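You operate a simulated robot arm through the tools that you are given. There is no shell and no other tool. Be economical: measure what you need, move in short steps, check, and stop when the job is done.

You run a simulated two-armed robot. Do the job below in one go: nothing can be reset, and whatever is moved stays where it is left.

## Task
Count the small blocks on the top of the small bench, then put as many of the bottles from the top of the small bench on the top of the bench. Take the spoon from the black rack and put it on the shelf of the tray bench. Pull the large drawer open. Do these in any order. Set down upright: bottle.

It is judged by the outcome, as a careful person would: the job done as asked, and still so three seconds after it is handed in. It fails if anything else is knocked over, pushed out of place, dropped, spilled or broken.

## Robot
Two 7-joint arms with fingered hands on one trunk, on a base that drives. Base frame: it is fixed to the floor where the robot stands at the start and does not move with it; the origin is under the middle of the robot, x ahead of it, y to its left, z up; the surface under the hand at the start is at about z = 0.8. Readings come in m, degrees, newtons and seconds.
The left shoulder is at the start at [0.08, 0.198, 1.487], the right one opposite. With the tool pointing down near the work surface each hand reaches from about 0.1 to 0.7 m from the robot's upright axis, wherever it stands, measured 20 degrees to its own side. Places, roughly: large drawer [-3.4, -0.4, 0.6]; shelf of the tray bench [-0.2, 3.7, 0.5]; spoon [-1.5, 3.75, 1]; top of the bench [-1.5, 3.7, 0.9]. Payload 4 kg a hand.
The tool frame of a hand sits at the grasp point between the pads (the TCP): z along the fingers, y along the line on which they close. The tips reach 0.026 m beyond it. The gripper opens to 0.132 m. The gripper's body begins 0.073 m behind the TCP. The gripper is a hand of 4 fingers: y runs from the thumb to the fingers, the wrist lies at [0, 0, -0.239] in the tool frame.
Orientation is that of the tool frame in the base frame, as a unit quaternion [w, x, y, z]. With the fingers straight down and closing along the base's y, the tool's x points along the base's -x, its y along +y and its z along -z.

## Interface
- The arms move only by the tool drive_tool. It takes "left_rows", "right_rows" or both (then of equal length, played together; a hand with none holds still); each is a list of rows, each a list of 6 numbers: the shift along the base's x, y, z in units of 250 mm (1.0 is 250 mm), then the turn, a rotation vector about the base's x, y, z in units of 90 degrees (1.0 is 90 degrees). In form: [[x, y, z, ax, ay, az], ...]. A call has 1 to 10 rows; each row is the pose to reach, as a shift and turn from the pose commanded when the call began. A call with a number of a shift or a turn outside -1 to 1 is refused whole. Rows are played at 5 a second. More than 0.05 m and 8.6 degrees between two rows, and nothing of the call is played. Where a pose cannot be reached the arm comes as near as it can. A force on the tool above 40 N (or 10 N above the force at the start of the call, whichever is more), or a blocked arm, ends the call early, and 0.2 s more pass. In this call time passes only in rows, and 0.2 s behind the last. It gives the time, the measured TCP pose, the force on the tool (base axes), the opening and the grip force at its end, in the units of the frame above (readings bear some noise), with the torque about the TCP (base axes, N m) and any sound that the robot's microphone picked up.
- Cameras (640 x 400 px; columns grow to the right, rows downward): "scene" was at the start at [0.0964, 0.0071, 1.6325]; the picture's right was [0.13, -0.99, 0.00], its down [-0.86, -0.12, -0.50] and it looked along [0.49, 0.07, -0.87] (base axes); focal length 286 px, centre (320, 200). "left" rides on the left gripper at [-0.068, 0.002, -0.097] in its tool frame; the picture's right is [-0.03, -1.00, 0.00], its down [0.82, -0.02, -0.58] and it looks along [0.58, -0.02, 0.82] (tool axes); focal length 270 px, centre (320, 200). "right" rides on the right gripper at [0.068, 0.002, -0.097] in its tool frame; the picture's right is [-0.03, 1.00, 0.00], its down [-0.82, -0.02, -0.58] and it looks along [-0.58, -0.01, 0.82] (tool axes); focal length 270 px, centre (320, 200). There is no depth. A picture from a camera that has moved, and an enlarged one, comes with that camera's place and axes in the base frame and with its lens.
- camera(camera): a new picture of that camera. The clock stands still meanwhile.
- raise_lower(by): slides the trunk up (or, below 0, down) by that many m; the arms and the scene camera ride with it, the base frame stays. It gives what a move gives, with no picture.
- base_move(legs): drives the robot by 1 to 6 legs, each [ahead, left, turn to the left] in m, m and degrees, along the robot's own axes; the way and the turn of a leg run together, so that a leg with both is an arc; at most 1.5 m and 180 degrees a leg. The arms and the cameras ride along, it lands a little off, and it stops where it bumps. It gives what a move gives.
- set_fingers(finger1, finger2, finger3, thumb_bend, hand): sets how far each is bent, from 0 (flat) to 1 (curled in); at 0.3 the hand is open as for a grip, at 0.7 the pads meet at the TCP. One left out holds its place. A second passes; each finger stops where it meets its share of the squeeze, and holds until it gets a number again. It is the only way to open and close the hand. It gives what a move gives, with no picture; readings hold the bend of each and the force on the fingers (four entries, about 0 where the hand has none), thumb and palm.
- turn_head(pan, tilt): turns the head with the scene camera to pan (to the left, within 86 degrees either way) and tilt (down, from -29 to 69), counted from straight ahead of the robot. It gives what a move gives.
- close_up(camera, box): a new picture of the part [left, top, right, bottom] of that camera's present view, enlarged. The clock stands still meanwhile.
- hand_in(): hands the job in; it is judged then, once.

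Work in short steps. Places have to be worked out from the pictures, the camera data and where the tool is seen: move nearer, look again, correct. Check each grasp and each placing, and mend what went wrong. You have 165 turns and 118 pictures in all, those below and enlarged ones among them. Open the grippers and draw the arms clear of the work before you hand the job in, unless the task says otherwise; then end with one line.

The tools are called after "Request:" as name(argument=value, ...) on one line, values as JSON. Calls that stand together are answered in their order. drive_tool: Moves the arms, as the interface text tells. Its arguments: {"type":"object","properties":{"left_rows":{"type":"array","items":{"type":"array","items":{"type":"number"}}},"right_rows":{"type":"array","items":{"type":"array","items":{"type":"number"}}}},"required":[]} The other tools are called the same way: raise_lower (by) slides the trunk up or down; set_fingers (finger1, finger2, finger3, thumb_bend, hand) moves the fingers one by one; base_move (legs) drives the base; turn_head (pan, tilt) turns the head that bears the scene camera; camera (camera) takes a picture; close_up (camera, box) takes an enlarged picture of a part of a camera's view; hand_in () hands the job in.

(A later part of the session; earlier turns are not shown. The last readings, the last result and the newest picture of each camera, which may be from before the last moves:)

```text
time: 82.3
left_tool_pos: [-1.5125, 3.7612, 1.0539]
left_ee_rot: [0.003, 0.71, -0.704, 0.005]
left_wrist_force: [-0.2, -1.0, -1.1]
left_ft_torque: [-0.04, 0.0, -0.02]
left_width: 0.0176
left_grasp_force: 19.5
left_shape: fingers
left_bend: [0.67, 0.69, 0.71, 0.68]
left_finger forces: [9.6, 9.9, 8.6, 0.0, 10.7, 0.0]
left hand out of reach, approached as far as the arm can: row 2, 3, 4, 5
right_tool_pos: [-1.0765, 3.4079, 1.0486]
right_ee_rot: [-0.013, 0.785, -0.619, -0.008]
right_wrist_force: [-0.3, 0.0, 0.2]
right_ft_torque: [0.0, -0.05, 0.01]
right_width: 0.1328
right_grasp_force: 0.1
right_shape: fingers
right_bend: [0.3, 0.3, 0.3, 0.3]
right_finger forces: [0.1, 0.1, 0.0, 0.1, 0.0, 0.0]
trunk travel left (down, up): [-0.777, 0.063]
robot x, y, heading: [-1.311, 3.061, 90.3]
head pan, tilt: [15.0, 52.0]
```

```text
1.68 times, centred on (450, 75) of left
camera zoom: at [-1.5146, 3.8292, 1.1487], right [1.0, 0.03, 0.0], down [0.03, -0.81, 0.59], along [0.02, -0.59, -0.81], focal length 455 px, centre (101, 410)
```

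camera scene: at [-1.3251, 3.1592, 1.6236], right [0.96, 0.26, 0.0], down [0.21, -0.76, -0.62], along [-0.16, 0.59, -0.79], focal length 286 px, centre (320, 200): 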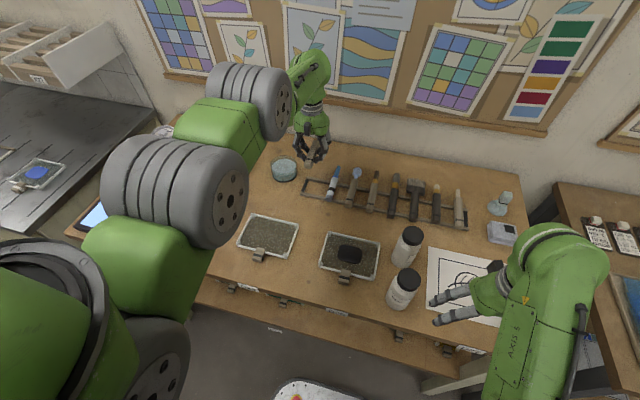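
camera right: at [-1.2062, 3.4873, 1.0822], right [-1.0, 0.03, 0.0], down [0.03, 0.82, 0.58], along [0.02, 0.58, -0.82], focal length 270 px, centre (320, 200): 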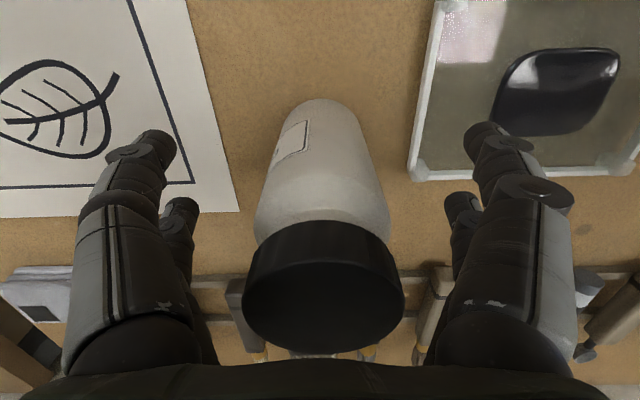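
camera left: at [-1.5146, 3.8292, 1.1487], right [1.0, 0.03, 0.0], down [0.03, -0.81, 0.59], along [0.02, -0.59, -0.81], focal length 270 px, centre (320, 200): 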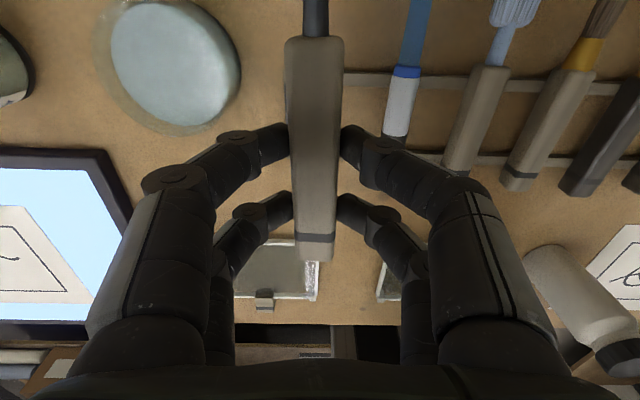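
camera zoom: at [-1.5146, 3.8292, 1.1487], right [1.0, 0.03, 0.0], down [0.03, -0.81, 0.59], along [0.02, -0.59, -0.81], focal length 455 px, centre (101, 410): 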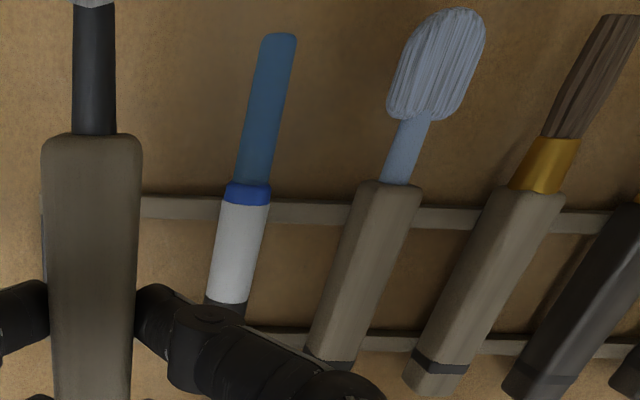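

The held tool has a round gray bowl; the other bluish one is a ribbed brush, so this is the spoon. I back away from the bench and fold the left arm in.

Request:
base_move(legs=[[-0.38, 0, 0]])

Request:
drive_tool(left_rows=[[0, -0.15, 0, 0, 0, 0], [0, -0.3, 0, 0, 0, 0], [0, -0.45, 0, 0, 0, 0], [0, -0.6, 0, 0, 0, 0], [0, -0.75, 0, 0, 0, 0], [0, -0.9, 0, 0, 0, 0]])

Request:
base_move(legs=[[0, -0.9, 0]])

Request:
turn_head(pan=-15, tilt=40)

Request:
camera(camera="scene")

```text
time: 84.7
left_tool_pos: [-1.5124, 3.3927, 1.0508]
left_ee_rot: [0.004, 0.711, -0.703, 0.006]
left_wrist_force: [-0.3, 0.0, -1.2]
left_ft_torque: [-0.04, 0.0, 0.01]
left_width: 0.0177
left_grasp_force: 19.0
left_shape: fingers
left_bend: [0.67, 0.69, 0.71, 0.68]
left_finger forces: [9.7, 9.9, 8.6, 0.1, 10.8, 0.0]
right_tool_pos: [-1.0755, 3.0408, 1.0481]
right_ee_rot: [-0.013, 0.786, -0.618, -0.009]
right_wrist_force: [-0.7, -0.1, -0.1]
right_ft_torque: [-0.02, 0.0, -0.02]
right_width: 0.1325
right_grasp_force: 0.0
right_shape: fingers
right_bend: [0.3, 0.3, 0.3, 0.3]
right_finger forces: [0.1, 0.1, 0.0, 0.0, 0.1, 0.0]
trunk travel left (down, up): [-0.777, 0.063]
robot x, y, heading: [-1.3058, 2.6884, 90.5]
head pan, tilt: [15.0, 52.0]
```

```text
time: 86.1
left_tool_pos: [-1.5131, 3.3909, 1.0526]
left_ee_rot: [0.003, 0.711, -0.703, 0.006]
left_wrist_force: [0.1, -0.5, -0.6]
left_ft_torque: [-0.01, 0.0, -0.01]
left_width: 0.0176
left_grasp_force: 19.2
left_shape: fingers
left_bend: [0.67, 0.69, 0.71, 0.68]
left_finger forces: [9.5, 9.9, 8.7, 0.1, 10.8, 0.0]
left hand out of reach, approached as far as the arm can: row 1, 2, 3, 4, 5, 6
right_tool_pos: [-1.0749, 3.0387, 1.0481]
right_ee_rot: [-0.014, 0.787, -0.617, -0.009]
right_wrist_force: [-0.8, 0.3, -0.3]
right_ft_torque: [0.03, -0.03, -0.04]
right_width: 0.1327
right_grasp_force: 0.1
right_shape: fingers
right_bend: [0.3, 0.3, 0.3, 0.3]
right_finger forces: [0.0, 0.1, 0.0, 0.0, 0.0, 0.0]
trunk travel left (down, up): [-0.777, 0.063]
robot x, y, heading: [-1.3038, 2.6848, 90.3]
head pan, tilt: [15.0, 52.0]
```

```text
time: 90.9
left_tool_pos: [-0.5919, 3.3935, 1.0526]
left_ee_rot: [0.003, 0.707, -0.707, 0.007]
left_wrist_force: [-1.2, -0.6, -1.4]
left_ft_torque: [-0.03, -0.03, 0.03]
left_width: 0.0175
left_grasp_force: 19.5
left_shape: fingers
left_bend: [0.67, 0.69, 0.71, 0.68]
left_finger forces: [9.3, 10.1, 8.4, 0.0, 11.1, 0.0]
right_tool_pos: [-0.1605, 3.0357, 1.0489]
right_ee_rot: [-0.013, 0.783, -0.622, -0.009]
right_wrist_force: [0.0, 0.1, -0.2]
right_ft_torque: [0.03, -0.02, 0.03]
right_width: 0.1326
right_grasp_force: 0.1
right_shape: fingers
right_bend: [0.3, 0.3, 0.3, 0.3]
right_finger forces: [0.0, 0.0, 0.0, 0.0, 0.0, 0.1]
trunk travel left (down, up): [-0.777, 0.063]
robot x, y, heading: [-0.3934, 2.6884, 89.8]
head pan, tilt: [15.0, 52.0]
```

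```text
time: 91.8
left_tool_pos: [-0.5922, 3.3938, 1.0539]
left_ee_rot: [0.003, 0.707, -0.707, 0.006]
left_wrist_force: [0.2, -0.8, -1.1]
left_ft_torque: [-0.01, 0.01, 0.01]
left_width: 0.0178
left_grasp_force: 19.4
left_shape: fingers
left_bend: [0.67, 0.69, 0.71, 0.68]
left_finger forces: [9.4, 10.0, 8.3, 0.0, 11.0, 0.1]
right_tool_pos: [-0.1574, 3.0366, 1.0489]
right_ee_rot: [-0.014, 0.783, -0.622, -0.009]
right_wrist_force: [-0.8, -0.3, 0.2]
right_ft_torque: [0.03, 0.0, -0.01]
right_width: 0.1325
right_grasp_force: 0.0
right_shape: fingers
right_bend: [0.3, 0.3, 0.3, 0.3]
right_finger forces: [0.1, 0.0, 0.1, 0.0, 0.1, 0.0]
trunk travel left (down, up): [-0.777, 0.063]
robot x, y, heading: [-0.391, 2.6873, 89.9]
head pan, tilt: [-15.0, 40.0]
```

```text
71 pictures are left
camera scene: at [-0.3685, 2.7995, 1.6403], right [0.96, -0.26, 0.0], down [-0.17, -0.62, -0.77], along [0.2, 0.74, -0.64], focal length 286 px, centre (320, 200)
```

scene: 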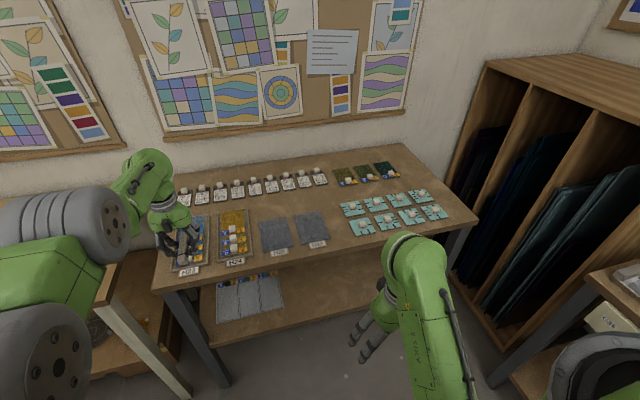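

The tray bench's lower shelf is open at the front and free right of x≈-0.3 (front edge y≈3.39, z≈0.5). I back off and rework the left arm: pull in and yaw the spoon crosswise, so the hand can later be tilted forward under the top.

Request:
base_move(legs=[[-0.35, 0, 0]])

Request:
drive_tool(left_rows=[[0, -0.1, -0.1, 0, 0, 0], [0, -0.2, -0.2, 0, 0, 0], [0, -0.3, -0.3, 0, 0, 0], [0, -0.4, -0.4, 0, 0, 0], [0, -0.5, -0.4, 0, 0, 0], [0, -0.6, -0.4, 0, 0, 0]])

```text
time: 94.1
left_tool_pos: [-0.5981, 3.0454, 1.0502]
left_ee_rot: [0.003, 0.71, -0.704, 0.006]
left_wrist_force: [-0.9, 0.4, -0.9]
left_ft_torque: [-0.03, -0.01, 0.01]
left_width: 0.0176
left_grasp_force: 19.8
left_shape: fingers
left_bend: [0.67, 0.69, 0.71, 0.68]
left_finger forces: [9.4, 10.2, 8.5, 0.1, 11.0, 0.0]
right_tool_pos: [-0.1626, 2.6933, 1.0472]
right_ee_rot: [-0.012, 0.785, -0.619, -0.009]
right_wrist_force: [0.5, 0.0, -0.7]
right_ft_torque: [-0.02, -0.01, 0.0]
right_width: 0.1326
right_grasp_force: 0.1
right_shape: fingers
right_bend: [0.3, 0.3, 0.3, 0.3]
right_finger forces: [0.1, 0.0, 0.1, 0.0, 0.0, 0.0]
trunk travel left (down, up): [-0.777, 0.063]
robot x, y, heading: [-0.3897, 2.3433, 90.4]
head pan, tilt: [-15.0, 40.0]
```

```text
time: 95.5
left_tool_pos: [-0.5979, 3.0146, 0.9273]
left_ee_rot: [0.002, 0.71, -0.704, 0.007]
left_wrist_force: [-0.3, -0.7, -1.7]
left_ft_torque: [0.0, 0.0, 0.01]
left_width: 0.0175
left_grasp_force: 19.3
left_shape: fingers
left_bend: [0.67, 0.69, 0.71, 0.68]
left_finger forces: [9.3, 10.1, 8.4, 0.0, 11.0, 0.0]
left hand out of reach, approached as far as the arm can: row 1, 2, 3, 4, 5, 6
right_tool_pos: [-0.1624, 2.6909, 1.0482]
right_ee_rot: [-0.013, 0.785, -0.619, -0.008]
right_wrist_force: [0.8, -0.1, 0.0]
right_ft_torque: [0.0, -0.04, -0.01]
right_width: 0.1326
right_grasp_force: 0.1
right_shape: fingers
right_bend: [0.3, 0.3, 0.3, 0.3]
right_finger forces: [0.1, 0.0, 0.0, 0.0, 0.0, 0.0]
trunk travel left (down, up): [-0.777, 0.063]
robot x, y, heading: [-0.3896, 2.3432, 90.2]
head pan, tilt: [-15.0, 40.0]
```

The arm seems stuck at full extension for radial motion. I try yawing the hand left while pulling in and leftwards.

Request:
drive_tool(left_rows=[[0.05, -0.1, 0, 0, 0, 0.09], [0.1, -0.2, 0, 0, 0, 0.18], [0.15, -0.3, 0, 0, 0, 0.27], [0.2, -0.4, 0, 0, 0, 0.36], [0.2, -0.5, 0, 0, 0, 0.45], [0.2, -0.6, 0, 0, 0, 0.54]])

Request:
turn_head(pan=20, tilt=45)

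Request:
camera(camera="scene")

```text
time: 96.9
left_tool_pos: [-0.5387, 2.9936, 0.8754]
left_ee_rot: [0.003, 0.917, -0.399, 0.007]
left_wrist_force: [0.3, -0.6, -0.7]
left_ft_torque: [-0.01, -0.04, 0.06]
left_width: 0.0178
left_grasp_force: 19.3
left_shape: fingers
left_bend: [0.67, 0.69, 0.71, 0.68]
left_finger forces: [9.4, 10.1, 8.6, 0.1, 10.8, 0.1]
left hand out of reach, approached as far as the arm can: row 1, 2, 3, 4, 5, 6
right_tool_pos: [-0.1627, 2.6905, 1.0493]
right_ee_rot: [-0.013, 0.785, -0.619, -0.008]
right_wrist_force: [0.2, 0.1, -0.2]
right_ft_torque: [0.0, -0.02, -0.01]
right_width: 0.1327
right_grasp_force: 0.2
right_shape: fingers
right_bend: [0.3, 0.3, 0.3, 0.3]
right_finger forces: [0.0, 0.0, 0.0, 0.0, 0.1, 0.0]
trunk travel left (down, up): [-0.777, 0.063]
robot x, y, heading: [-0.392, 2.3409, 90.1]
head pan, tilt: [-15.0, 40.0]
```

```text
time: 97.9
left_tool_pos: [-0.5398, 2.9939, 0.8752]
left_ee_rot: [0.001, 0.916, -0.401, 0.007]
left_wrist_force: [-0.3, -0.6, -0.7]
left_ft_torque: [0.0, -0.01, 0.01]
left_width: 0.0175
left_grasp_force: 19.9
left_shape: fingers
left_bend: [0.67, 0.69, 0.71, 0.68]
left_finger forces: [9.4, 10.0, 8.5, 0.0, 10.9, 0.1]
right_tool_pos: [-0.163, 2.6898, 1.0475]
right_ee_rot: [-0.014, 0.786, -0.619, -0.009]
right_wrist_force: [-0.4, 0.2, -0.3]
right_ft_torque: [-0.01, 0.01, 0.01]
right_width: 0.1323
right_grasp_force: 0.1
right_shape: fingers
right_bend: [0.3, 0.3, 0.3, 0.3]
right_finger forces: [0.1, 0.0, 0.0, 0.1, 0.0, 0.1]
trunk travel left (down, up): [-0.777, 0.063]
robot x, y, heading: [-0.3916, 2.3414, 90.0]
head pan, tilt: [20.0, 45.0]
```

```text
70 pictures are left
camera scene: at [-0.42, 2.4459, 1.633], right [0.94, 0.34, 0.0], down [0.24, -0.66, -0.71], along [-0.24, 0.66, -0.71], focal length 286 px, centre (320, 200)
```

scene: 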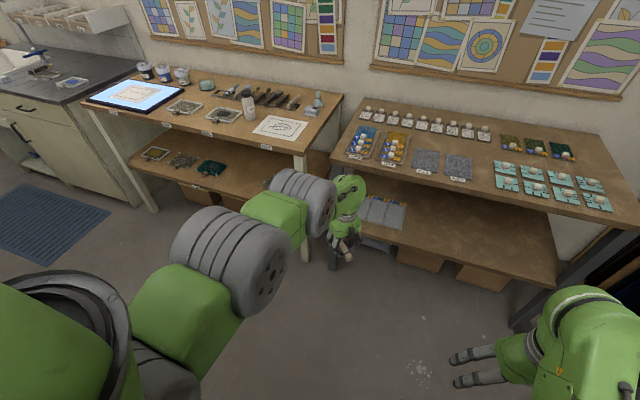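

The elbow rode up into an extended posture; reach inward is limited, but lowering works. I continue down and inward while finishing the yaw.

Request:
drive_tool(left_rows=[[0, -0.06, -0.12, 0, 0, 0.08], [0, -0.12, -0.24, 0, 0, 0.16], [0, -0.18, -0.36, 0, 0, 0.24], [0, -0.24, -0.48, 0, 0, 0.32], [0, -0.3, -0.6, 0, 0, 0.4], [0, -0.36, -0.72, 0, 0, 0.46]])

```text
time: 99.3
left_tool_pos: [-0.5404, 2.9538, 0.7962]
left_ee_rot: [0.001, 0.97, -0.244, 0.009]
left_wrist_force: [0.5, -0.7, -1.0]
left_ft_torque: [-0.03, -0.03, 0.02]
left_width: 0.0176
left_grasp_force: 19.3
left_shape: fingers
left_bend: [0.67, 0.69, 0.71, 0.68]
left_finger forces: [9.4, 10.0, 8.5, 0.0, 10.9, 0.1]
left hand out of reach, approached as far as the arm can: row 3, 4, 5, 6
right_tool_pos: [-0.162, 2.6905, 1.0488]
right_ee_rot: [-0.014, 0.785, -0.619, -0.008]
right_wrist_force: [0.5, -0.2, -0.9]
right_ft_torque: [-0.01, 0.0, -0.02]
right_width: 0.1326
right_grasp_force: 0.1
right_shape: fingers
right_bend: [0.3, 0.3, 0.3, 0.3]
right_finger forces: [0.1, 0.0, 0.0, 0.0, 0.2, 0.0]
trunk travel left (down, up): [-0.777, 0.063]
robot x, y, heading: [-0.3927, 2.3402, 90.2]
head pan, tilt: [20.0, 45.0]
```

Request:
drive_tool(left_rows=[[0.1, -0.15, 0, 0, 0, 0.05], [0.2, -0.3, 0, 0, 0, 0.1], [0.3, -0.45, 0, 0, 0, 0.15], [0.4, -0.55, 0, 0, 0, 0.2], [0.5, -0.65, 0, 0, 0, 0.25], [0.55, -0.75, 0, 0, 0, 0.3]])

Request:
camera(camera="scene")

```text
time: 100.7
left_tool_pos: [-0.5349, 2.8926, 0.7138]
left_ee_rot: [-0.009, 0.988, -0.146, 0.059]
left_wrist_force: [0.4, -0.2, -1.9]
left_ft_torque: [0.05, -0.02, 0.04]
left_width: 0.0174
left_grasp_force: 19.5
left_shape: fingers
left_bend: [0.67, 0.69, 0.71, 0.68]
left_finger forces: [9.4, 9.9, 8.3, 0.0, 10.9, 0.0]
left hand out of reach, approached as far as the arm can: row 1, 2, 3, 4, 5, 6
right_tool_pos: [-0.164, 2.6903, 1.0482]
right_ee_rot: [-0.015, 0.785, -0.619, -0.009]
right_wrist_force: [0.7, -0.2, -1.0]
right_ft_torque: [-0.02, -0.05, 0.01]
right_width: 0.1326
right_grasp_force: 0.1
right_shape: fingers
right_bend: [0.3, 0.3, 0.3, 0.3]
right_finger forces: [0.0, 0.0, 0.0, 0.0, 0.0, 0.0]
trunk travel left (down, up): [-0.777, 0.063]
robot x, y, heading: [-0.3918, 2.3403, 90.4]
head pan, tilt: [20.0, 45.0]
```

```text
69 pictures are left
camera scene: at [-0.4213, 2.4453, 1.6331], right [0.94, 0.35, 0.0], down [0.25, -0.66, -0.71], along [-0.24, 0.66, -0.71], focal length 286 px, centre (320, 200)
```

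scene: 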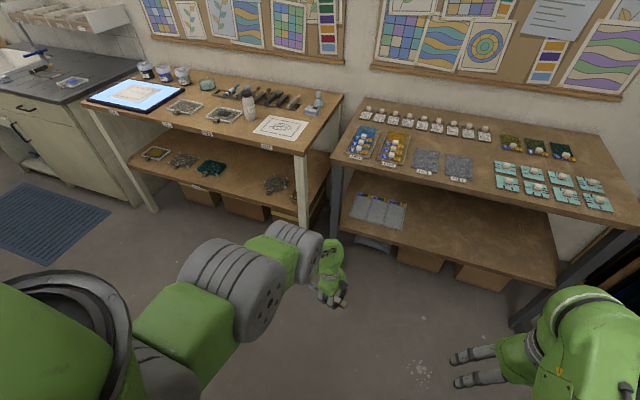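

I now turn the hand to the placing attitude: spoon crosswise and fingers pitched 45° forward-down.

Request:
drive_tool(left_rows=[[0, 0, 0, 0.07, 0, 0.03], [0, 0, 0, 0.14, 0, 0.06], [0, 0, 0, 0.21, 0, 0.09], [0, 0, 0, 0.28, 0, 0.12], [0, 0, 0, 0.35, 0, 0.15], [0, 0, 0, 0.42, 0, 0.18], [0, 0, 0, 0.484, -0.002, 0.207]])

Request:
camera(camera="scene")

Request:
camera(camera="left")

```text
time: 102.3
left_tool_pos: [-0.5316, 2.927, 0.6696]
left_ee_rot: [-0.383, 0.924, 0.0, -0.001]
left_wrist_force: [0.3, 0.2, -1.2]
left_ft_torque: [-0.02, -0.01, -0.01]
left_width: 0.0174
left_grasp_force: 19.3
left_shape: fingers
left_bend: [0.67, 0.69, 0.71, 0.68]
left_finger forces: [9.9, 9.8, 8.6, 0.0, 10.4, 0.1]
left hand out of reach, approached as far as the arm can: row 1, 2, 3, 4, 5, 6, 7
right_tool_pos: [-0.1628, 2.6895, 1.0493]
right_ee_rot: [-0.014, 0.785, -0.619, -0.009]
right_wrist_force: [-0.8, -0.6, 0.5]
right_ft_torque: [0.03, -0.02, -0.01]
right_width: 0.1328
right_grasp_force: 0.1
right_shape: fingers
right_bend: [0.3, 0.3, 0.3, 0.3]
right_finger forces: [0.0, 0.1, 0.0, 0.0, 0.0, 0.1]
trunk travel left (down, up): [-0.777, 0.063]
robot x, y, heading: [-0.3922, 2.3443, 90.4]
head pan, tilt: [20.0, 45.0]
```

```text
68 pictures are left
camera scene: at [-0.4197, 2.4451, 1.6331], right [0.94, 0.35, 0.0], down [0.24, -0.66, -0.71], along [-0.24, 0.66, -0.71], focal length 286 px, centre (320, 200)
```

scene: 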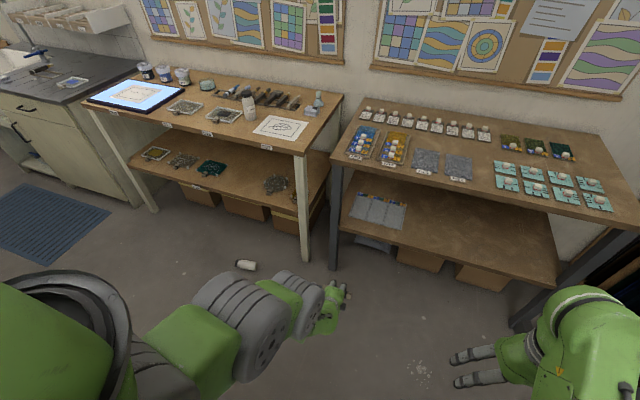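

```text
67 pictures are left
camera left: at [-0.5989, 2.8561, 0.7369], right [-0.03, 0.71, 0.71], down [0.82, -0.39, 0.42], along [0.58, 0.59, -0.57], focal length 270 px, centre (320, 200)
```

left: 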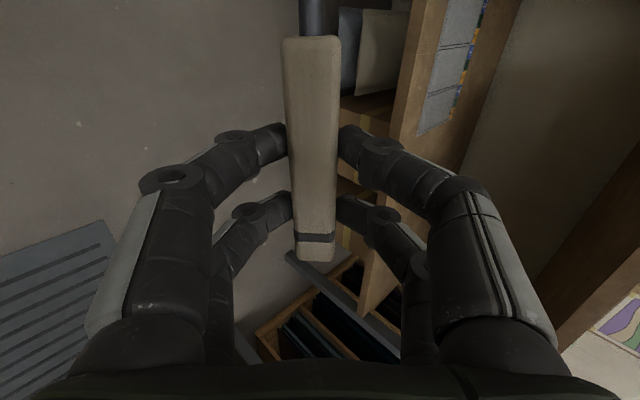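

Something white lies on the floor near (245,265) – possibly a bottle. I take close-ups of the floor and bench.

Request:
close_up(camera="scene", box=[200, 70, 340, 158])

Request:
close_up(camera="scene", box=[200, 230, 300, 292])

```text
4.55 times, centred on (270, 114) of scene
camera zoom: at [-0.4197, 2.4451, 1.6331], right [0.94, 0.35, 0.0], down [0.24, -0.66, -0.71], along [-0.24, 0.66, -0.71], focal length 1298 px, centre (547, 591)
```

zoom: 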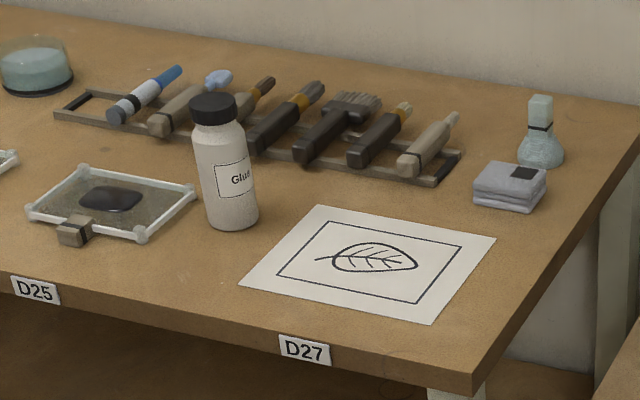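

```text
6.40 times, centred on (250, 261) of scene
camera zoom: at [-0.4197, 2.4451, 1.6331], right [0.94, 0.35, 0.0], down [0.24, -0.66, -0.71], along [-0.24, 0.66, -0.71], focal length 1828 px, centre (768, -190)
```

zoom: 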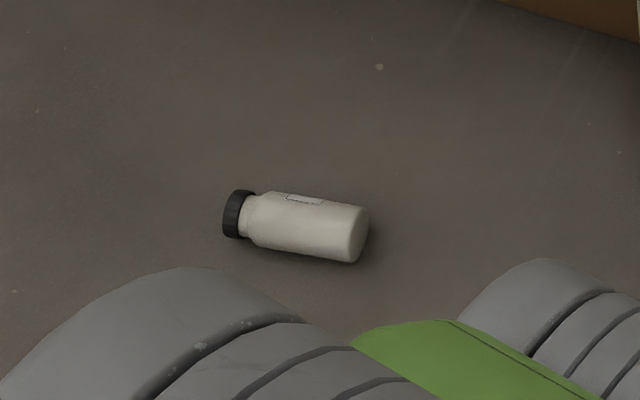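

The Soap bottle was knocked to the floor at about (-1.20, 3.21) while I drove sideways (the left arm had not retracted). It is intact; I will fetch it after the spoon. For release I need a steeper hand: pitch back to 25°.

Request:
drive_tool(left_rows=[[0, 0, 0, -0.075, 0, 0], [0, 0, 0, -0.15, 0, 0], [0, 0, 0, -0.222, 0, 0]])

Request:
base_move(legs=[[0, -0.4, 0]])

Request:
raise_lower(by=-0.08)

Request:
turn_head(pan=10, tilt=45)

Request:
camera(camera="scene")

```text
time: 103.1
left_tool_pos: [-0.544, 2.9321, 0.6683]
left_ee_rot: [-0.271, 0.962, 0.005, -0.024]
left_wrist_force: [-0.3, -0.8, -0.8]
left_ft_torque: [0.02, -0.01, 0.04]
left_width: 0.0176
left_grasp_force: 19.0
left_shape: fingers
left_bend: [0.67, 0.69, 0.71, 0.68]
left_finger forces: [9.9, 9.7, 8.6, 0.0, 10.5, 0.0]
left hand out of reach, approached as far as the arm can: row 1, 2, 3
right_tool_pos: [-0.1626, 2.6898, 1.0488]
right_ee_rot: [-0.013, 0.785, -0.619, -0.009]
right_wrist_force: [-0.9, -0.1, -0.4]
right_ft_torque: [-0.01, -0.01, -0.01]
right_width: 0.1324
right_grasp_force: 0.1
right_shape: fingers
right_bend: [0.3, 0.3, 0.3, 0.3]
right_finger forces: [0.0, 0.0, 0.0, 0.1, 0.0, 0.0]
trunk travel left (down, up): [-0.777, 0.063]
robot x, y, heading: [-0.3869, 2.3391, 90.4]
head pan, tilt: [20.0, 45.0]
```

```text
time: 105.6
left_tool_pos: [-0.1363, 2.9346, 0.6709]
left_ee_rot: [-0.271, 0.962, 0.003, -0.022]
left_wrist_force: [0.1, -0.3, -0.2]
left_ft_torque: [-0.02, -0.03, 0.01]
left_width: 0.0176
left_grasp_force: 19.1
left_shape: fingers
left_bend: [0.67, 0.69, 0.71, 0.68]
left_finger forces: [9.9, 9.5, 8.7, 0.1, 10.4, 0.1]
right_tool_pos: [0.2396, 2.6887, 1.0475]
right_ee_rot: [-0.014, 0.783, -0.621, -0.008]
right_wrist_force: [-0.4, -0.6, 0.3]
right_ft_torque: [-0.03, -0.01, 0.03]
right_width: 0.1327
right_grasp_force: 0.1
right_shape: fingers
right_bend: [0.3, 0.3, 0.3, 0.3]
right_finger forces: [0.0, 0.0, 0.0, 0.0, 0.0, 0.0]
trunk travel left (down, up): [-0.777, 0.063]
robot x, y, heading: [0.0094, 2.3394, 89.6]
head pan, tilt: [20.0, 45.0]
```

```text
time: 106.8
left_tool_pos: [-0.1352, 2.9334, 0.5889]
left_ee_rot: [-0.271, 0.962, 0.004, -0.022]
left_wrist_force: [0.1, 0.0, -1.2]
left_ft_torque: [-0.03, -0.04, 0.01]
left_width: 0.0174
left_grasp_force: 19.6
left_shape: fingers
left_bend: [0.67, 0.69, 0.71, 0.68]
left_finger forces: [9.9, 9.7, 8.6, 0.0, 10.3, 0.0]
right_tool_pos: [0.2423, 2.6894, 0.9685]
right_ee_rot: [-0.014, 0.783, -0.622, -0.009]
right_wrist_force: [-0.6, 0.3, -0.3]
right_ft_torque: [-0.02, -0.01, -0.01]
right_width: 0.1324
right_grasp_force: 0.0
right_shape: fingers
right_bend: [0.3, 0.3, 0.3, 0.3]
right_finger forces: [0.0, 0.0, 0.1, 0.0, 0.0, 0.0]
trunk travel left (down, up): [-0.697, 0.143]
robot x, y, heading: [0.0108, 2.3423, 89.7]
head pan, tilt: [20.0, 45.0]
```

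```text
time: 107.5
left_tool_pos: [-0.1355, 2.9351, 0.5892]
left_ee_rot: [-0.271, 0.962, 0.004, -0.023]
left_wrist_force: [0.5, -0.1, -1.9]
left_ft_torque: [-0.05, -0.04, -0.01]
left_width: 0.0175
left_grasp_force: 19.0
left_shape: fingers
left_bend: [0.67, 0.69, 0.71, 0.68]
left_finger forces: [9.9, 9.6, 8.6, 0.0, 10.5, 0.0]
right_tool_pos: [0.2426, 2.6885, 0.9679]
right_ee_rot: [-0.014, 0.783, -0.622, -0.009]
right_wrist_force: [-0.1, 0.1, 0.0]
right_ft_torque: [-0.02, -0.05, -0.02]
right_width: 0.1327
right_grasp_force: 0.0
right_shape: fingers
right_bend: [0.3, 0.3, 0.3, 0.3]
right_finger forces: [0.0, 0.1, 0.1, 0.0, 0.0, 0.0]
trunk travel left (down, up): [-0.697, 0.143]
robot x, y, heading: [0.0097, 2.3401, 89.8]
head pan, tilt: [10.0, 45.0]
```

```text
64 pictures are left
camera scene: at [-0.0031, 2.4495, 1.5529], right [0.99, 0.17, 0.0], down [0.12, -0.7, -0.71], along [-0.12, 0.7, -0.71], focal length 286 px, centre (320, 200)
```

scene: 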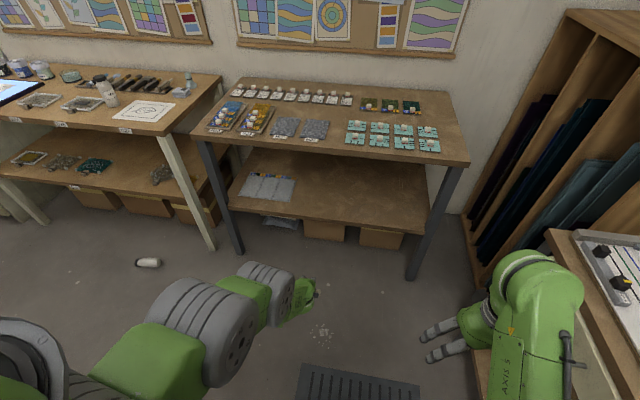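

Spoon is nearly level, hand pitched ~31°. I shift slightly left, away from the right-hand table, and drive forward so the hand goes in over the shelf.

Request:
base_move(legs=[[0, 0.07, 0], [0.4, 0, 0]])

Request:
camera(camera="scene")

Request:
camera(camera="left")

```text
time: 110.6
left_tool_pos: [-0.2042, 3.3385, 0.5905]
left_ee_rot: [-0.271, 0.962, 0.004, -0.023]
left_wrist_force: [-0.3, -1.4, -0.6]
left_ft_torque: [0.01, 0.0, -0.03]
left_width: 0.0176
left_grasp_force: 19.8
left_shape: fingers
left_bend: [0.67, 0.69, 0.71, 0.68]
left_finger forces: [9.9, 9.6, 8.5, 0.0, 10.4, 0.1]
right_tool_pos: [0.1725, 3.0922, 0.9689]
right_ee_rot: [-0.014, 0.784, -0.621, -0.009]
right_wrist_force: [-0.3, -0.9, -1.3]
right_ft_torque: [0.0, 0.0, -0.01]
right_width: 0.1325
right_grasp_force: 0.0
right_shape: fingers
right_bend: [0.3, 0.3, 0.3, 0.3]
right_finger forces: [0.0, 0.0, 0.0, 0.0, 0.0, 0.0]
trunk travel left (down, up): [-0.697, 0.143]
robot x, y, heading: [-0.0564, 2.7431, 89.9]
head pan, tilt: [10.0, 45.0]
```

```text
63 pictures are left
camera scene: at [-0.0722, 2.8532, 1.5532], right [0.99, 0.17, 0.0], down [0.12, -0.7, -0.71], along [-0.12, 0.7, -0.71], focal length 286 px, centre (320, 200)
```

scene: 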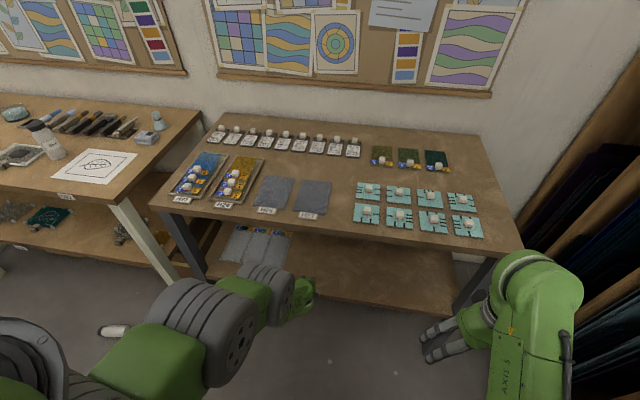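

```text
62 pictures are left
camera left: at [-0.2688, 3.284, 0.6748], right [-0.02, 0.85, 0.52], down [0.84, -0.27, 0.47], along [0.54, 0.45, -0.71], focal length 270 px, centre (320, 200)
```

left: 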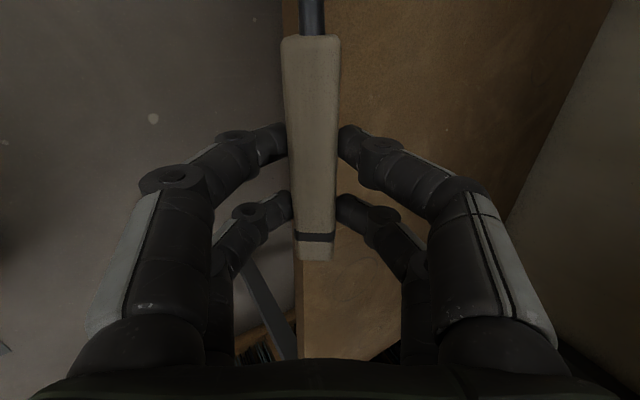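

Shelf front edge ≈ y 3.38. Plates end at x≈-0.33; I shift 5 cm right for margin and go forward 0.12.

Request:
base_move(legs=[[0, -0.05, 0], [0.125, 0, 0]])

Request:
camera(camera="left")

Request:
camera(camera="scene")

```text
time: 112.4
left_tool_pos: [-0.1541, 3.4632, 0.5914]
left_ee_rot: [-0.271, 0.962, 0.002, -0.023]
left_wrist_force: [0.2, -0.6, -1.0]
left_ft_torque: [-0.02, -0.05, 0.0]
left_width: 0.0177
left_grasp_force: 19.6
left_shape: fingers
left_bend: [0.67, 0.69, 0.71, 0.68]
left_finger forces: [9.8, 9.6, 8.6, 0.0, 10.4, 0.0]
right_tool_pos: [0.2254, 3.2188, 0.9694]
right_ee_rot: [-0.014, 0.783, -0.622, -0.01]
right_wrist_force: [-0.1, -0.3, -0.6]
right_ft_torque: [-0.04, 0.05, 0.01]
right_width: 0.1327
right_grasp_force: 0.0
right_shape: fingers
right_bend: [0.3, 0.3, 0.3, 0.3]
right_finger forces: [0.0, 0.0, 0.0, 0.0, 0.0, 0.1]
trunk travel left (down, up): [-0.697, 0.143]
robot x, y, heading: [-0.008, 2.8725, 89.8]
head pan, tilt: [10.0, 45.0]
```

```text
61 pictures are left
camera left: at [-0.217, 3.4089, 0.6755], right [-0.02, 0.85, 0.52], down [0.84, -0.27, 0.47], along [0.54, 0.45, -0.71], focal length 270 px, centre (320, 200)
```

left: 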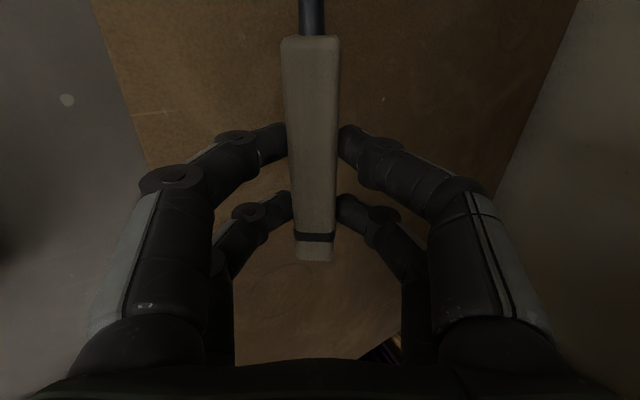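

```text
60 pictures are left
camera scene: at [-0.0191, 2.9773, 1.5533], right [0.99, 0.17, 0.0], down [0.12, -0.7, -0.71], along [-0.12, 0.7, -0.71], focal length 286 px, centre (320, 200)
```

scene: 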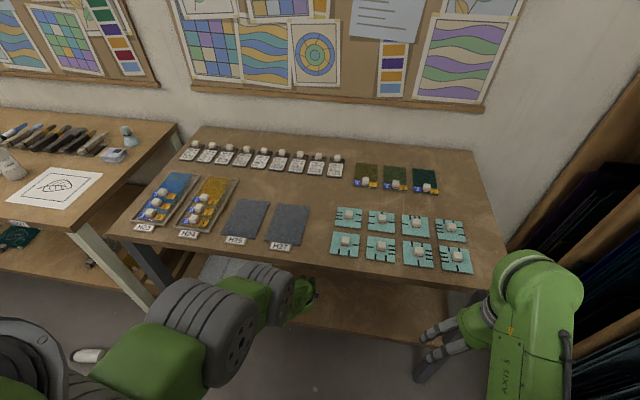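

Hand is ~8 cm inside the shelf edge. I lower the trunk in steps, watching the force.

Request:
raise_lower(by=-0.035)

Request:
camera(camera="left")

```text
time: 113.2
left_tool_pos: [-0.1549, 3.4643, 0.5534]
left_ee_rot: [-0.271, 0.962, 0.004, -0.023]
left_wrist_force: [0.3, 0.6, -0.7]
left_ft_torque: [0.0, -0.04, 0.01]
left_width: 0.0174
left_grasp_force: 19.0
left_shape: fingers
left_bend: [0.67, 0.69, 0.71, 0.68]
left_finger forces: [10.0, 9.6, 8.6, 0.0, 10.4, 0.0]
right_tool_pos: [0.2232, 3.2208, 0.9327]
right_ee_rot: [-0.013, 0.783, -0.622, -0.009]
right_wrist_force: [0.5, 0.6, -0.4]
right_ft_torque: [-0.02, 0.0, 0.0]
right_width: 0.1326
right_grasp_force: 0.1
right_shape: fingers
right_bend: [0.3, 0.3, 0.3, 0.3]
right_finger forces: [0.1, 0.0, 0.1, 0.0, 0.0, 0.0]
trunk travel left (down, up): [-0.662, 0.178]
robot x, y, heading: [-0.006, 2.8719, 89.9]
head pan, tilt: [10.0, 45.0]
```

```text
59 pictures are left
camera left: at [-0.218, 3.4106, 0.6381], right [-0.02, 0.85, 0.52], down [0.84, -0.27, 0.47], along [0.54, 0.45, -0.71], focal length 270 px, centre (320, 200)
```

left: 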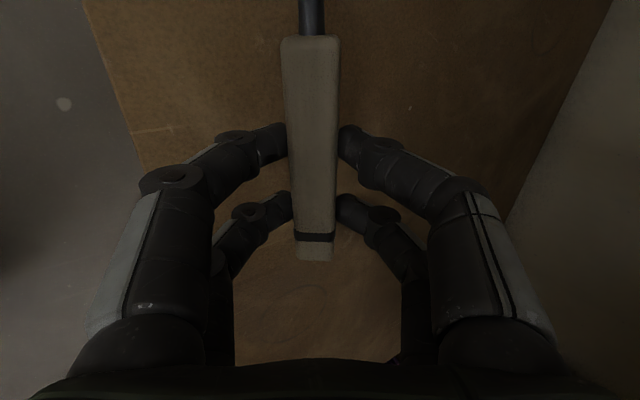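

Request:
raise_lower(by=-0.015)

Request:
raise_lower(by=-0.01)

```text
time: 113.8
left_tool_pos: [-0.1539, 3.4643, 0.5388]
left_ee_rot: [-0.27, 0.963, 0.004, -0.023]
left_wrist_force: [0.7, 0.8, -0.9]
left_ft_torque: [0.0, -0.02, -0.01]
left_width: 0.0173
left_grasp_force: 19.6
left_shape: fingers
left_bend: [0.67, 0.69, 0.71, 0.68]
left_finger forces: [9.8, 9.6, 8.7, 0.0, 10.3, 0.0]
right_tool_pos: [0.2244, 3.2192, 0.9176]
right_ee_rot: [-0.013, 0.783, -0.622, -0.01]
right_wrist_force: [-0.1, -0.1, -0.2]
right_ft_torque: [-0.04, 0.0, -0.04]
right_width: 0.1326
right_grasp_force: 0.0
right_shape: fingers
right_bend: [0.3, 0.3, 0.3, 0.3]
right_finger forces: [0.1, 0.0, 0.0, 0.0, 0.1, 0.0]
trunk travel left (down, up): [-0.647, 0.193]
robot x, y, heading: [-0.0069, 2.8718, 89.8]
head pan, tilt: [10.0, 45.0]
```

```text
time: 114.4
left_tool_pos: [-0.1543, 3.4644, 0.5287]
left_ee_rot: [-0.271, 0.962, 0.003, -0.023]
left_wrist_force: [0.8, 0.5, -0.4]
left_ft_torque: [0.0, 0.0, 0.02]
left_width: 0.0177
left_grasp_force: 19.4
left_shape: fingers
left_bend: [0.67, 0.69, 0.71, 0.68]
left_finger forces: [9.9, 9.7, 8.7, 0.1, 10.4, 0.1]
right_tool_pos: [0.2232, 3.2199, 0.9088]
right_ee_rot: [-0.015, 0.783, -0.622, -0.009]
right_wrist_force: [-0.2, -0.1, 0.6]
right_ft_torque: [0.04, -0.03, 0.0]
right_width: 0.1324
right_grasp_force: 0.0
right_shape: fingers
right_bend: [0.3, 0.3, 0.3, 0.3]
right_finger forces: [0.1, 0.0, 0.0, 0.0, 0.0, 0.0]
trunk travel left (down, up): [-0.637, 0.203]
robot x, y, heading: [-0.0087, 2.874, 89.7]
head pan, tilt: [10.0, 45.0]
```

Request:
raise_lower(by=-0.01)

Request:
raise_lower(by=-0.008)

Request:
camera(camera="left")

```text
time: 115.0
left_tool_pos: [-0.1539, 3.4639, 0.5188]
left_ee_rot: [-0.27, 0.963, 0.003, -0.023]
left_wrist_force: [0.1, -0.1, -0.9]
left_ft_torque: [-0.04, -0.07, -0.01]
left_width: 0.0173
left_grasp_force: 19.0
left_shape: fingers
left_bend: [0.67, 0.69, 0.71, 0.68]
left_finger forces: [9.8, 9.6, 8.5, 0.0, 10.4, 0.0]
right_tool_pos: [0.2232, 3.2199, 0.8977]
right_ee_rot: [-0.013, 0.783, -0.622, -0.009]
right_wrist_force: [0.0, -0.9, 0.9]
right_ft_torque: [0.05, 0.0, -0.01]
right_width: 0.1324
right_grasp_force: 0.0
right_shape: fingers
right_bend: [0.3, 0.3, 0.3, 0.3]
right_finger forces: [0.0, 0.0, 0.1, 0.0, 0.1, 0.0]
trunk travel left (down, up): [-0.627, 0.213]
robot x, y, heading: [-0.0066, 2.8746, 89.8]
head pan, tilt: [10.0, 45.0]
```

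```text
time: 115.5
left_tool_pos: [-0.1542, 3.4654, 0.5117]
left_ee_rot: [-0.271, 0.962, 0.004, -0.023]
left_wrist_force: [0.4, -0.1, -1.0]
left_ft_torque: [0.0, -0.03, -0.03]
left_width: 0.0176
left_grasp_force: 19.0
left_shape: fingers
left_bend: [0.67, 0.69, 0.71, 0.68]
left_finger forces: [9.9, 9.6, 8.5, 0.1, 10.3, 0.0]
right_tool_pos: [0.2244, 3.2194, 0.8907]
right_ee_rot: [-0.013, 0.783, -0.622, -0.009]
right_wrist_force: [0.3, -0.1, 0.1]
right_ft_torque: [0.01, 0.01, -0.01]
right_width: 0.1324
right_grasp_force: 0.0
right_shape: fingers
right_bend: [0.3, 0.3, 0.3, 0.3]
right_finger forces: [0.1, 0.1, 0.1, 0.0, 0.0, 0.1]
trunk travel left (down, up): [-0.619, 0.221]
robot x, y, heading: [-0.0096, 2.8695, 89.7]
head pan, tilt: [10.0, 45.0]
```

```text
58 pictures are left
camera left: at [-0.218, 3.4102, 0.5955], right [-0.02, 0.85, 0.52], down [0.84, -0.27, 0.47], along [0.54, 0.45, -0.71], focal length 270 px, centre (320, 200)
```

left: 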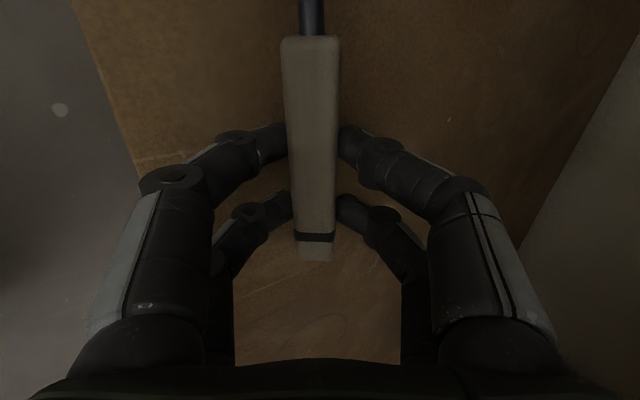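

Far-edge geometry puts the shelf at z≈0.478; the spoon should be nearly touching. Finer steps.

Request:
raise_lower(by=-0.004)

Request:
raise_lower(by=-0.004)

```text
time: 116.1
left_tool_pos: [-0.1536, 3.4634, 0.506]
left_ee_rot: [-0.27, 0.963, 0.004, -0.024]
left_wrist_force: [0.2, -0.6, -1.1]
left_ft_torque: [0.0, 0.01, 0.02]
left_width: 0.0176
left_grasp_force: 19.5
left_shape: fingers
left_bend: [0.67, 0.69, 0.71, 0.68]
left_finger forces: [9.9, 9.6, 8.7, 0.0, 10.4, 0.0]
right_tool_pos: [0.2248, 3.2203, 0.8861]
right_ee_rot: [-0.014, 0.783, -0.622, -0.009]
right_wrist_force: [0.2, 1.3, 0.0]
right_ft_torque: [0.05, 0.02, 0.02]
right_width: 0.1326
right_grasp_force: 0.0
right_shape: fingers
right_bend: [0.3, 0.3, 0.3, 0.3]
right_finger forces: [0.0, 0.0, 0.0, 0.0, 0.0, 0.0]
trunk travel left (down, up): [-0.615, 0.225]
robot x, y, heading: [-0.0113, 2.8729, 89.7]
head pan, tilt: [10.0, 45.0]
```

```text
time: 116.6
left_tool_pos: [-0.1537, 3.4648, 0.5031]
left_ee_rot: [-0.27, 0.963, 0.004, -0.022]
left_wrist_force: [0.2, 0.4, -1.5]
left_ft_torque: [-0.03, -0.03, -0.01]
left_width: 0.0175
left_grasp_force: 18.8
left_shape: fingers
left_bend: [0.67, 0.69, 0.71, 0.68]
left_finger forces: [9.9, 9.6, 8.7, 0.0, 10.4, 0.1]
right_tool_pos: [0.2242, 3.2205, 0.8822]
right_ee_rot: [-0.014, 0.783, -0.622, -0.009]
right_wrist_force: [0.3, -0.4, -0.2]
right_ft_torque: [0.03, 0.02, 0.02]
right_width: 0.1324
right_grasp_force: 0.0
right_shape: fingers
right_bend: [0.3, 0.3, 0.3, 0.3]
right_finger forces: [0.1, 0.0, 0.0, 0.0, 0.1, 0.0]
trunk travel left (down, up): [-0.611, 0.229]
robot x, y, heading: [-0.0099, 2.8737, 89.8]
head pan, tilt: [10.0, 45.0]
```

Request:
raise_lower(by=-0.005)

Request:
raise_lower(by=-0.005)

```text
time: 117.2
left_tool_pos: [-0.1548, 3.4638, 0.4968]
left_ee_rot: [-0.27, 0.962, 0.004, -0.022]
left_wrist_force: [-0.5, -0.5, -0.7]
left_ft_torque: [-0.01, -0.01, 0.02]
left_width: 0.0176
left_grasp_force: 19.7
left_shape: fingers
left_bend: [0.67, 0.69, 0.71, 0.68]
left_finger forces: [9.9, 9.6, 8.5, 0.1, 10.5, 0.0]
right_tool_pos: [0.2236, 3.2205, 0.8779]
right_ee_rot: [-0.014, 0.784, -0.621, -0.009]
right_wrist_force: [0.2, -1.0, 0.0]
right_ft_torque: [0.05, 0.02, 0.0]
right_width: 0.1326
right_grasp_force: 0.2
right_shape: fingers
right_bend: [0.3, 0.3, 0.3, 0.3]
right_finger forces: [0.0, 0.1, 0.1, 0.0, 0.1, 0.0]
trunk travel left (down, up): [-0.606, 0.234]
robot x, y, heading: [-0.0076, 2.8694, 89.7]
head pan, tilt: [10.0, 45.0]
```

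```text
time: 117.7
left_tool_pos: [-0.154, 3.4652, 0.4944]
left_ee_rot: [-0.271, 0.962, 0.003, -0.023]
left_wrist_force: [-0.6, -0.9, 5.4]
left_ft_torque: [-0.07, -0.03, 0.0]
left_width: 0.0171
left_grasp_force: 25.4
left_shape: fingers
left_bend: [0.68, 0.7, 0.71, 0.68]
left_finger forces: [13.7, 15.0, 9.6, 0.1, 11.9, 0.1]
right_tool_pos: [0.224, 3.219, 0.8733]
right_ee_rot: [-0.014, 0.783, -0.622, -0.009]
right_wrist_force: [0.1, -0.2, 0.8]
right_ft_torque: [0.01, -0.01, 0.03]
right_width: 0.1325
right_grasp_force: 0.0
right_shape: fingers
right_bend: [0.3, 0.3, 0.3, 0.3]
right_finger forces: [0.0, 0.0, 0.0, 0.1, 0.0, 0.1]
trunk travel left (down, up): [-0.601, 0.239]
robot x, y, heading: [-0.0096, 2.8721, 89.6]
head pan, tilt: [10.0, 45.0]
```

Contact (+6 N). I open the thumb (upper, front side) first.

Request:
set_fingers(hand="left", thumb_bend=0.4)

Request:
camera(camera="left")

```text
time: 118.7
left_tool_pos: [-0.1542, 3.4647, 0.4938]
left_ee_rot: [-0.27, 0.963, 0.004, -0.023]
left_wrist_force: [0.1, -0.6, -0.6]
left_ft_torque: [-0.03, -0.05, 0.0]
left_width: 0.0542
left_grasp_force: 11.9
left_shape: fingers
left_bend: [0.71, 0.71, 0.71, 0.4]
left_finger forces: [4.9, 7.1, 11.6, 0.0, 0.0, 0.0]
right_tool_pos: [0.2243, 3.2206, 0.8731]
right_ee_rot: [-0.014, 0.783, -0.622, -0.009]
right_wrist_force: [0.4, 0.3, 0.1]
right_ft_torque: [0.0, 0.01, 0.01]
right_width: 0.1324
right_grasp_force: 0.1
right_shape: fingers
right_bend: [0.3, 0.3, 0.3, 0.3]
right_finger forces: [0.0, 0.1, 0.0, 0.0, 0.1, 0.1]
trunk travel left (down, up): [-0.601, 0.239]
robot x, y, heading: [-0.0077, 2.8722, 89.9]
head pan, tilt: [10.0, 45.0]
```

```text
57 pictures are left
camera left: at [-0.218, 3.4101, 0.5778], right [-0.02, 0.85, 0.52], down [0.84, -0.27, 0.47], along [0.54, 0.45, -0.71], focal length 270 px, centre (320, 200)
```

left: 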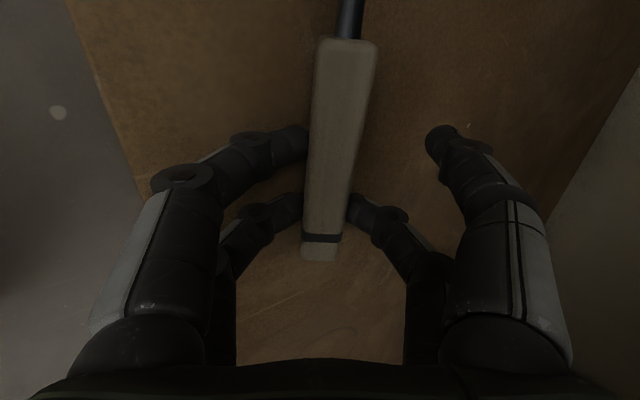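

Finger 3 also opposes on the front side; I open it too.

Request:
set_fingers(hand="left", finger3=0.4)

Request:
camera(camera="left")

```text
time: 119.7
left_tool_pos: [-0.1537, 3.4642, 0.4936]
left_ee_rot: [-0.27, 0.963, 0.003, -0.023]
left_wrist_force: [0.3, 0.1, -0.2]
left_ft_torque: [0.02, 0.0, 0.03]
left_width: 0.0446
left_grasp_force: 0.0
left_shape: fingers
left_bend: [0.73, 0.74, 0.4, 0.4]
left_finger forces: [0.0, 0.0, 0.0, 0.0, 0.0, 0.1]
right_tool_pos: [0.2238, 3.2189, 0.8734]
right_ee_rot: [-0.014, 0.783, -0.622, -0.009]
right_wrist_force: [-0.5, 0.3, 0.8]
right_ft_torque: [-0.03, 0.02, 0.0]
right_width: 0.1327
right_grasp_force: 0.1
right_shape: fingers
right_bend: [0.3, 0.3, 0.3, 0.3]
right_finger forces: [0.1, 0.0, 0.0, 0.0, 0.0, 0.1]
trunk travel left (down, up): [-0.601, 0.239]
robot x, y, heading: [-0.0057, 2.8734, 89.8]
head pan, tilt: [10.0, 45.0]
```

```text
56 pictures are left
camera left: at [-0.218, 3.4101, 0.5779], right [-0.02, 0.85, 0.52], down [0.84, -0.27, 0.47], along [0.54, 0.45, -0.71], focal length 270 px, centre (320, 200)
```

left: 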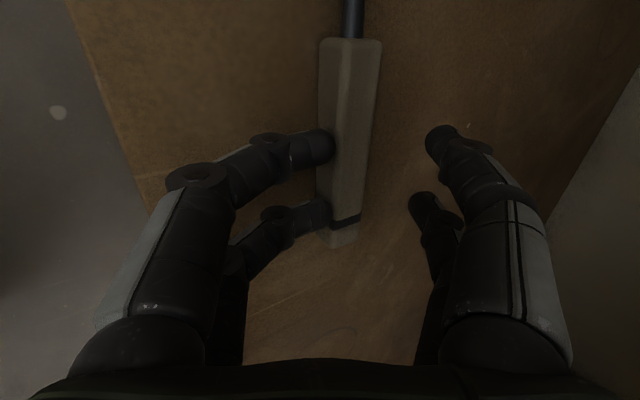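

Spoon rests free on the shelf. I raise the hand, open all fingers, and back straight out.

Request:
raise_lower(by=0.05)

Request:
base_move(legs=[[-0.4, 0, 0]])

Request:
turn_head(pan=0, tilt=45)

Request:
camera(camera="scene")

```text
time: 120.6
left_tool_pos: [-0.1548, 3.4629, 0.5444]
left_ee_rot: [-0.27, 0.963, 0.004, -0.023]
left_wrist_force: [0.3, -0.6, 0.2]
left_ft_torque: [-0.01, -0.01, -0.04]
left_width: 0.0443
left_grasp_force: 0.0
left_shape: fingers
left_bend: [0.73, 0.74, 0.4, 0.4]
left_finger forces: [0.0, 0.1, 0.0, 0.0, 0.0, 0.0]
right_tool_pos: [0.2239, 3.2187, 0.9224]
right_ee_rot: [-0.012, 0.783, -0.622, -0.008]
right_wrist_force: [0.5, -0.6, 0.0]
right_ft_torque: [0.01, 0.01, 0.02]
right_width: 0.1328
right_grasp_force: 0.0
right_shape: fingers
right_bend: [0.3, 0.3, 0.3, 0.3]
right_finger forces: [0.0, 0.0, 0.0, 0.0, 0.0, 0.0]
trunk travel left (down, up): [-0.651, 0.189]
robot x, y, heading: [-0.0077, 2.8721, 89.9]
head pan, tilt: [10.0, 45.0]
```

```text
time: 123.1
left_tool_pos: [-0.1566, 3.0626, 0.5425]
left_ee_rot: [-0.27, 0.962, 0.004, -0.023]
left_wrist_force: [0.0, 0.3, 0.2]
left_ft_torque: [0.04, -0.01, -0.01]
left_width: 0.0443
left_grasp_force: 0.1
left_shape: fingers
left_bend: [0.73, 0.74, 0.4, 0.4]
left_finger forces: [0.0, 0.0, 0.1, 0.1, 0.0, 0.0]
right_tool_pos: [0.2219, 2.8202, 0.9218]
right_ee_rot: [-0.013, 0.784, -0.621, -0.009]
right_wrist_force: [-0.4, 1.2, 0.2]
right_ft_torque: [-0.03, -0.01, -0.04]
right_width: 0.1328
right_grasp_force: 0.1
right_shape: fingers
right_bend: [0.3, 0.3, 0.3, 0.3]
right_finger forces: [0.1, 0.1, 0.0, 0.0, 0.0, 0.0]
trunk travel left (down, up): [-0.651, 0.189]
robot x, y, heading: [-0.0093, 2.4728, 89.9]
head pan, tilt: [10.0, 45.0]
```

```text
time: 123.8
left_tool_pos: [-0.1563, 3.062, 0.5439]
left_ee_rot: [-0.27, 0.963, 0.006, -0.023]
left_wrist_force: [0.2, 0.5, -0.1]
left_ft_torque: [0.01, -0.02, -0.05]
left_width: 0.0445
left_grasp_force: 0.0
left_shape: fingers
left_bend: [0.73, 0.74, 0.4, 0.4]
left_finger forces: [0.0, 0.0, 0.1, 0.0, 0.1, 0.0]
right_tool_pos: [0.2215, 2.8178, 0.9228]
right_ee_rot: [-0.014, 0.785, -0.62, -0.009]
right_wrist_force: [0.3, -0.7, -1.1]
right_ft_torque: [0.01, -0.01, -0.03]
right_width: 0.1327
right_grasp_force: 0.1
right_shape: fingers
right_bend: [0.3, 0.3, 0.3, 0.3]
right_finger forces: [0.1, 0.1, 0.0, 0.0, 0.0, 0.1]
trunk travel left (down, up): [-0.651, 0.189]
robot x, y, heading: [-0.009, 2.471, 89.8]
head pan, tilt: [0.0, 45.0]
```

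```text
55 pictures are left
camera scene: at [-0.0087, 2.5799, 1.5071], right [1.0, 0.0, 0.0], down [0.0, -0.71, -0.71], along [0.0, 0.71, -0.71], focal length 286 px, centre (320, 200)
```

scene: 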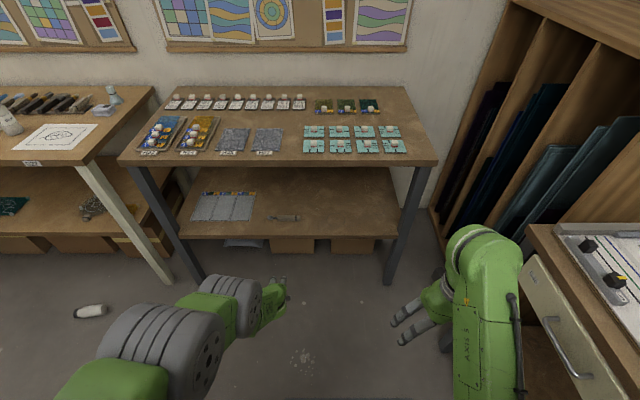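

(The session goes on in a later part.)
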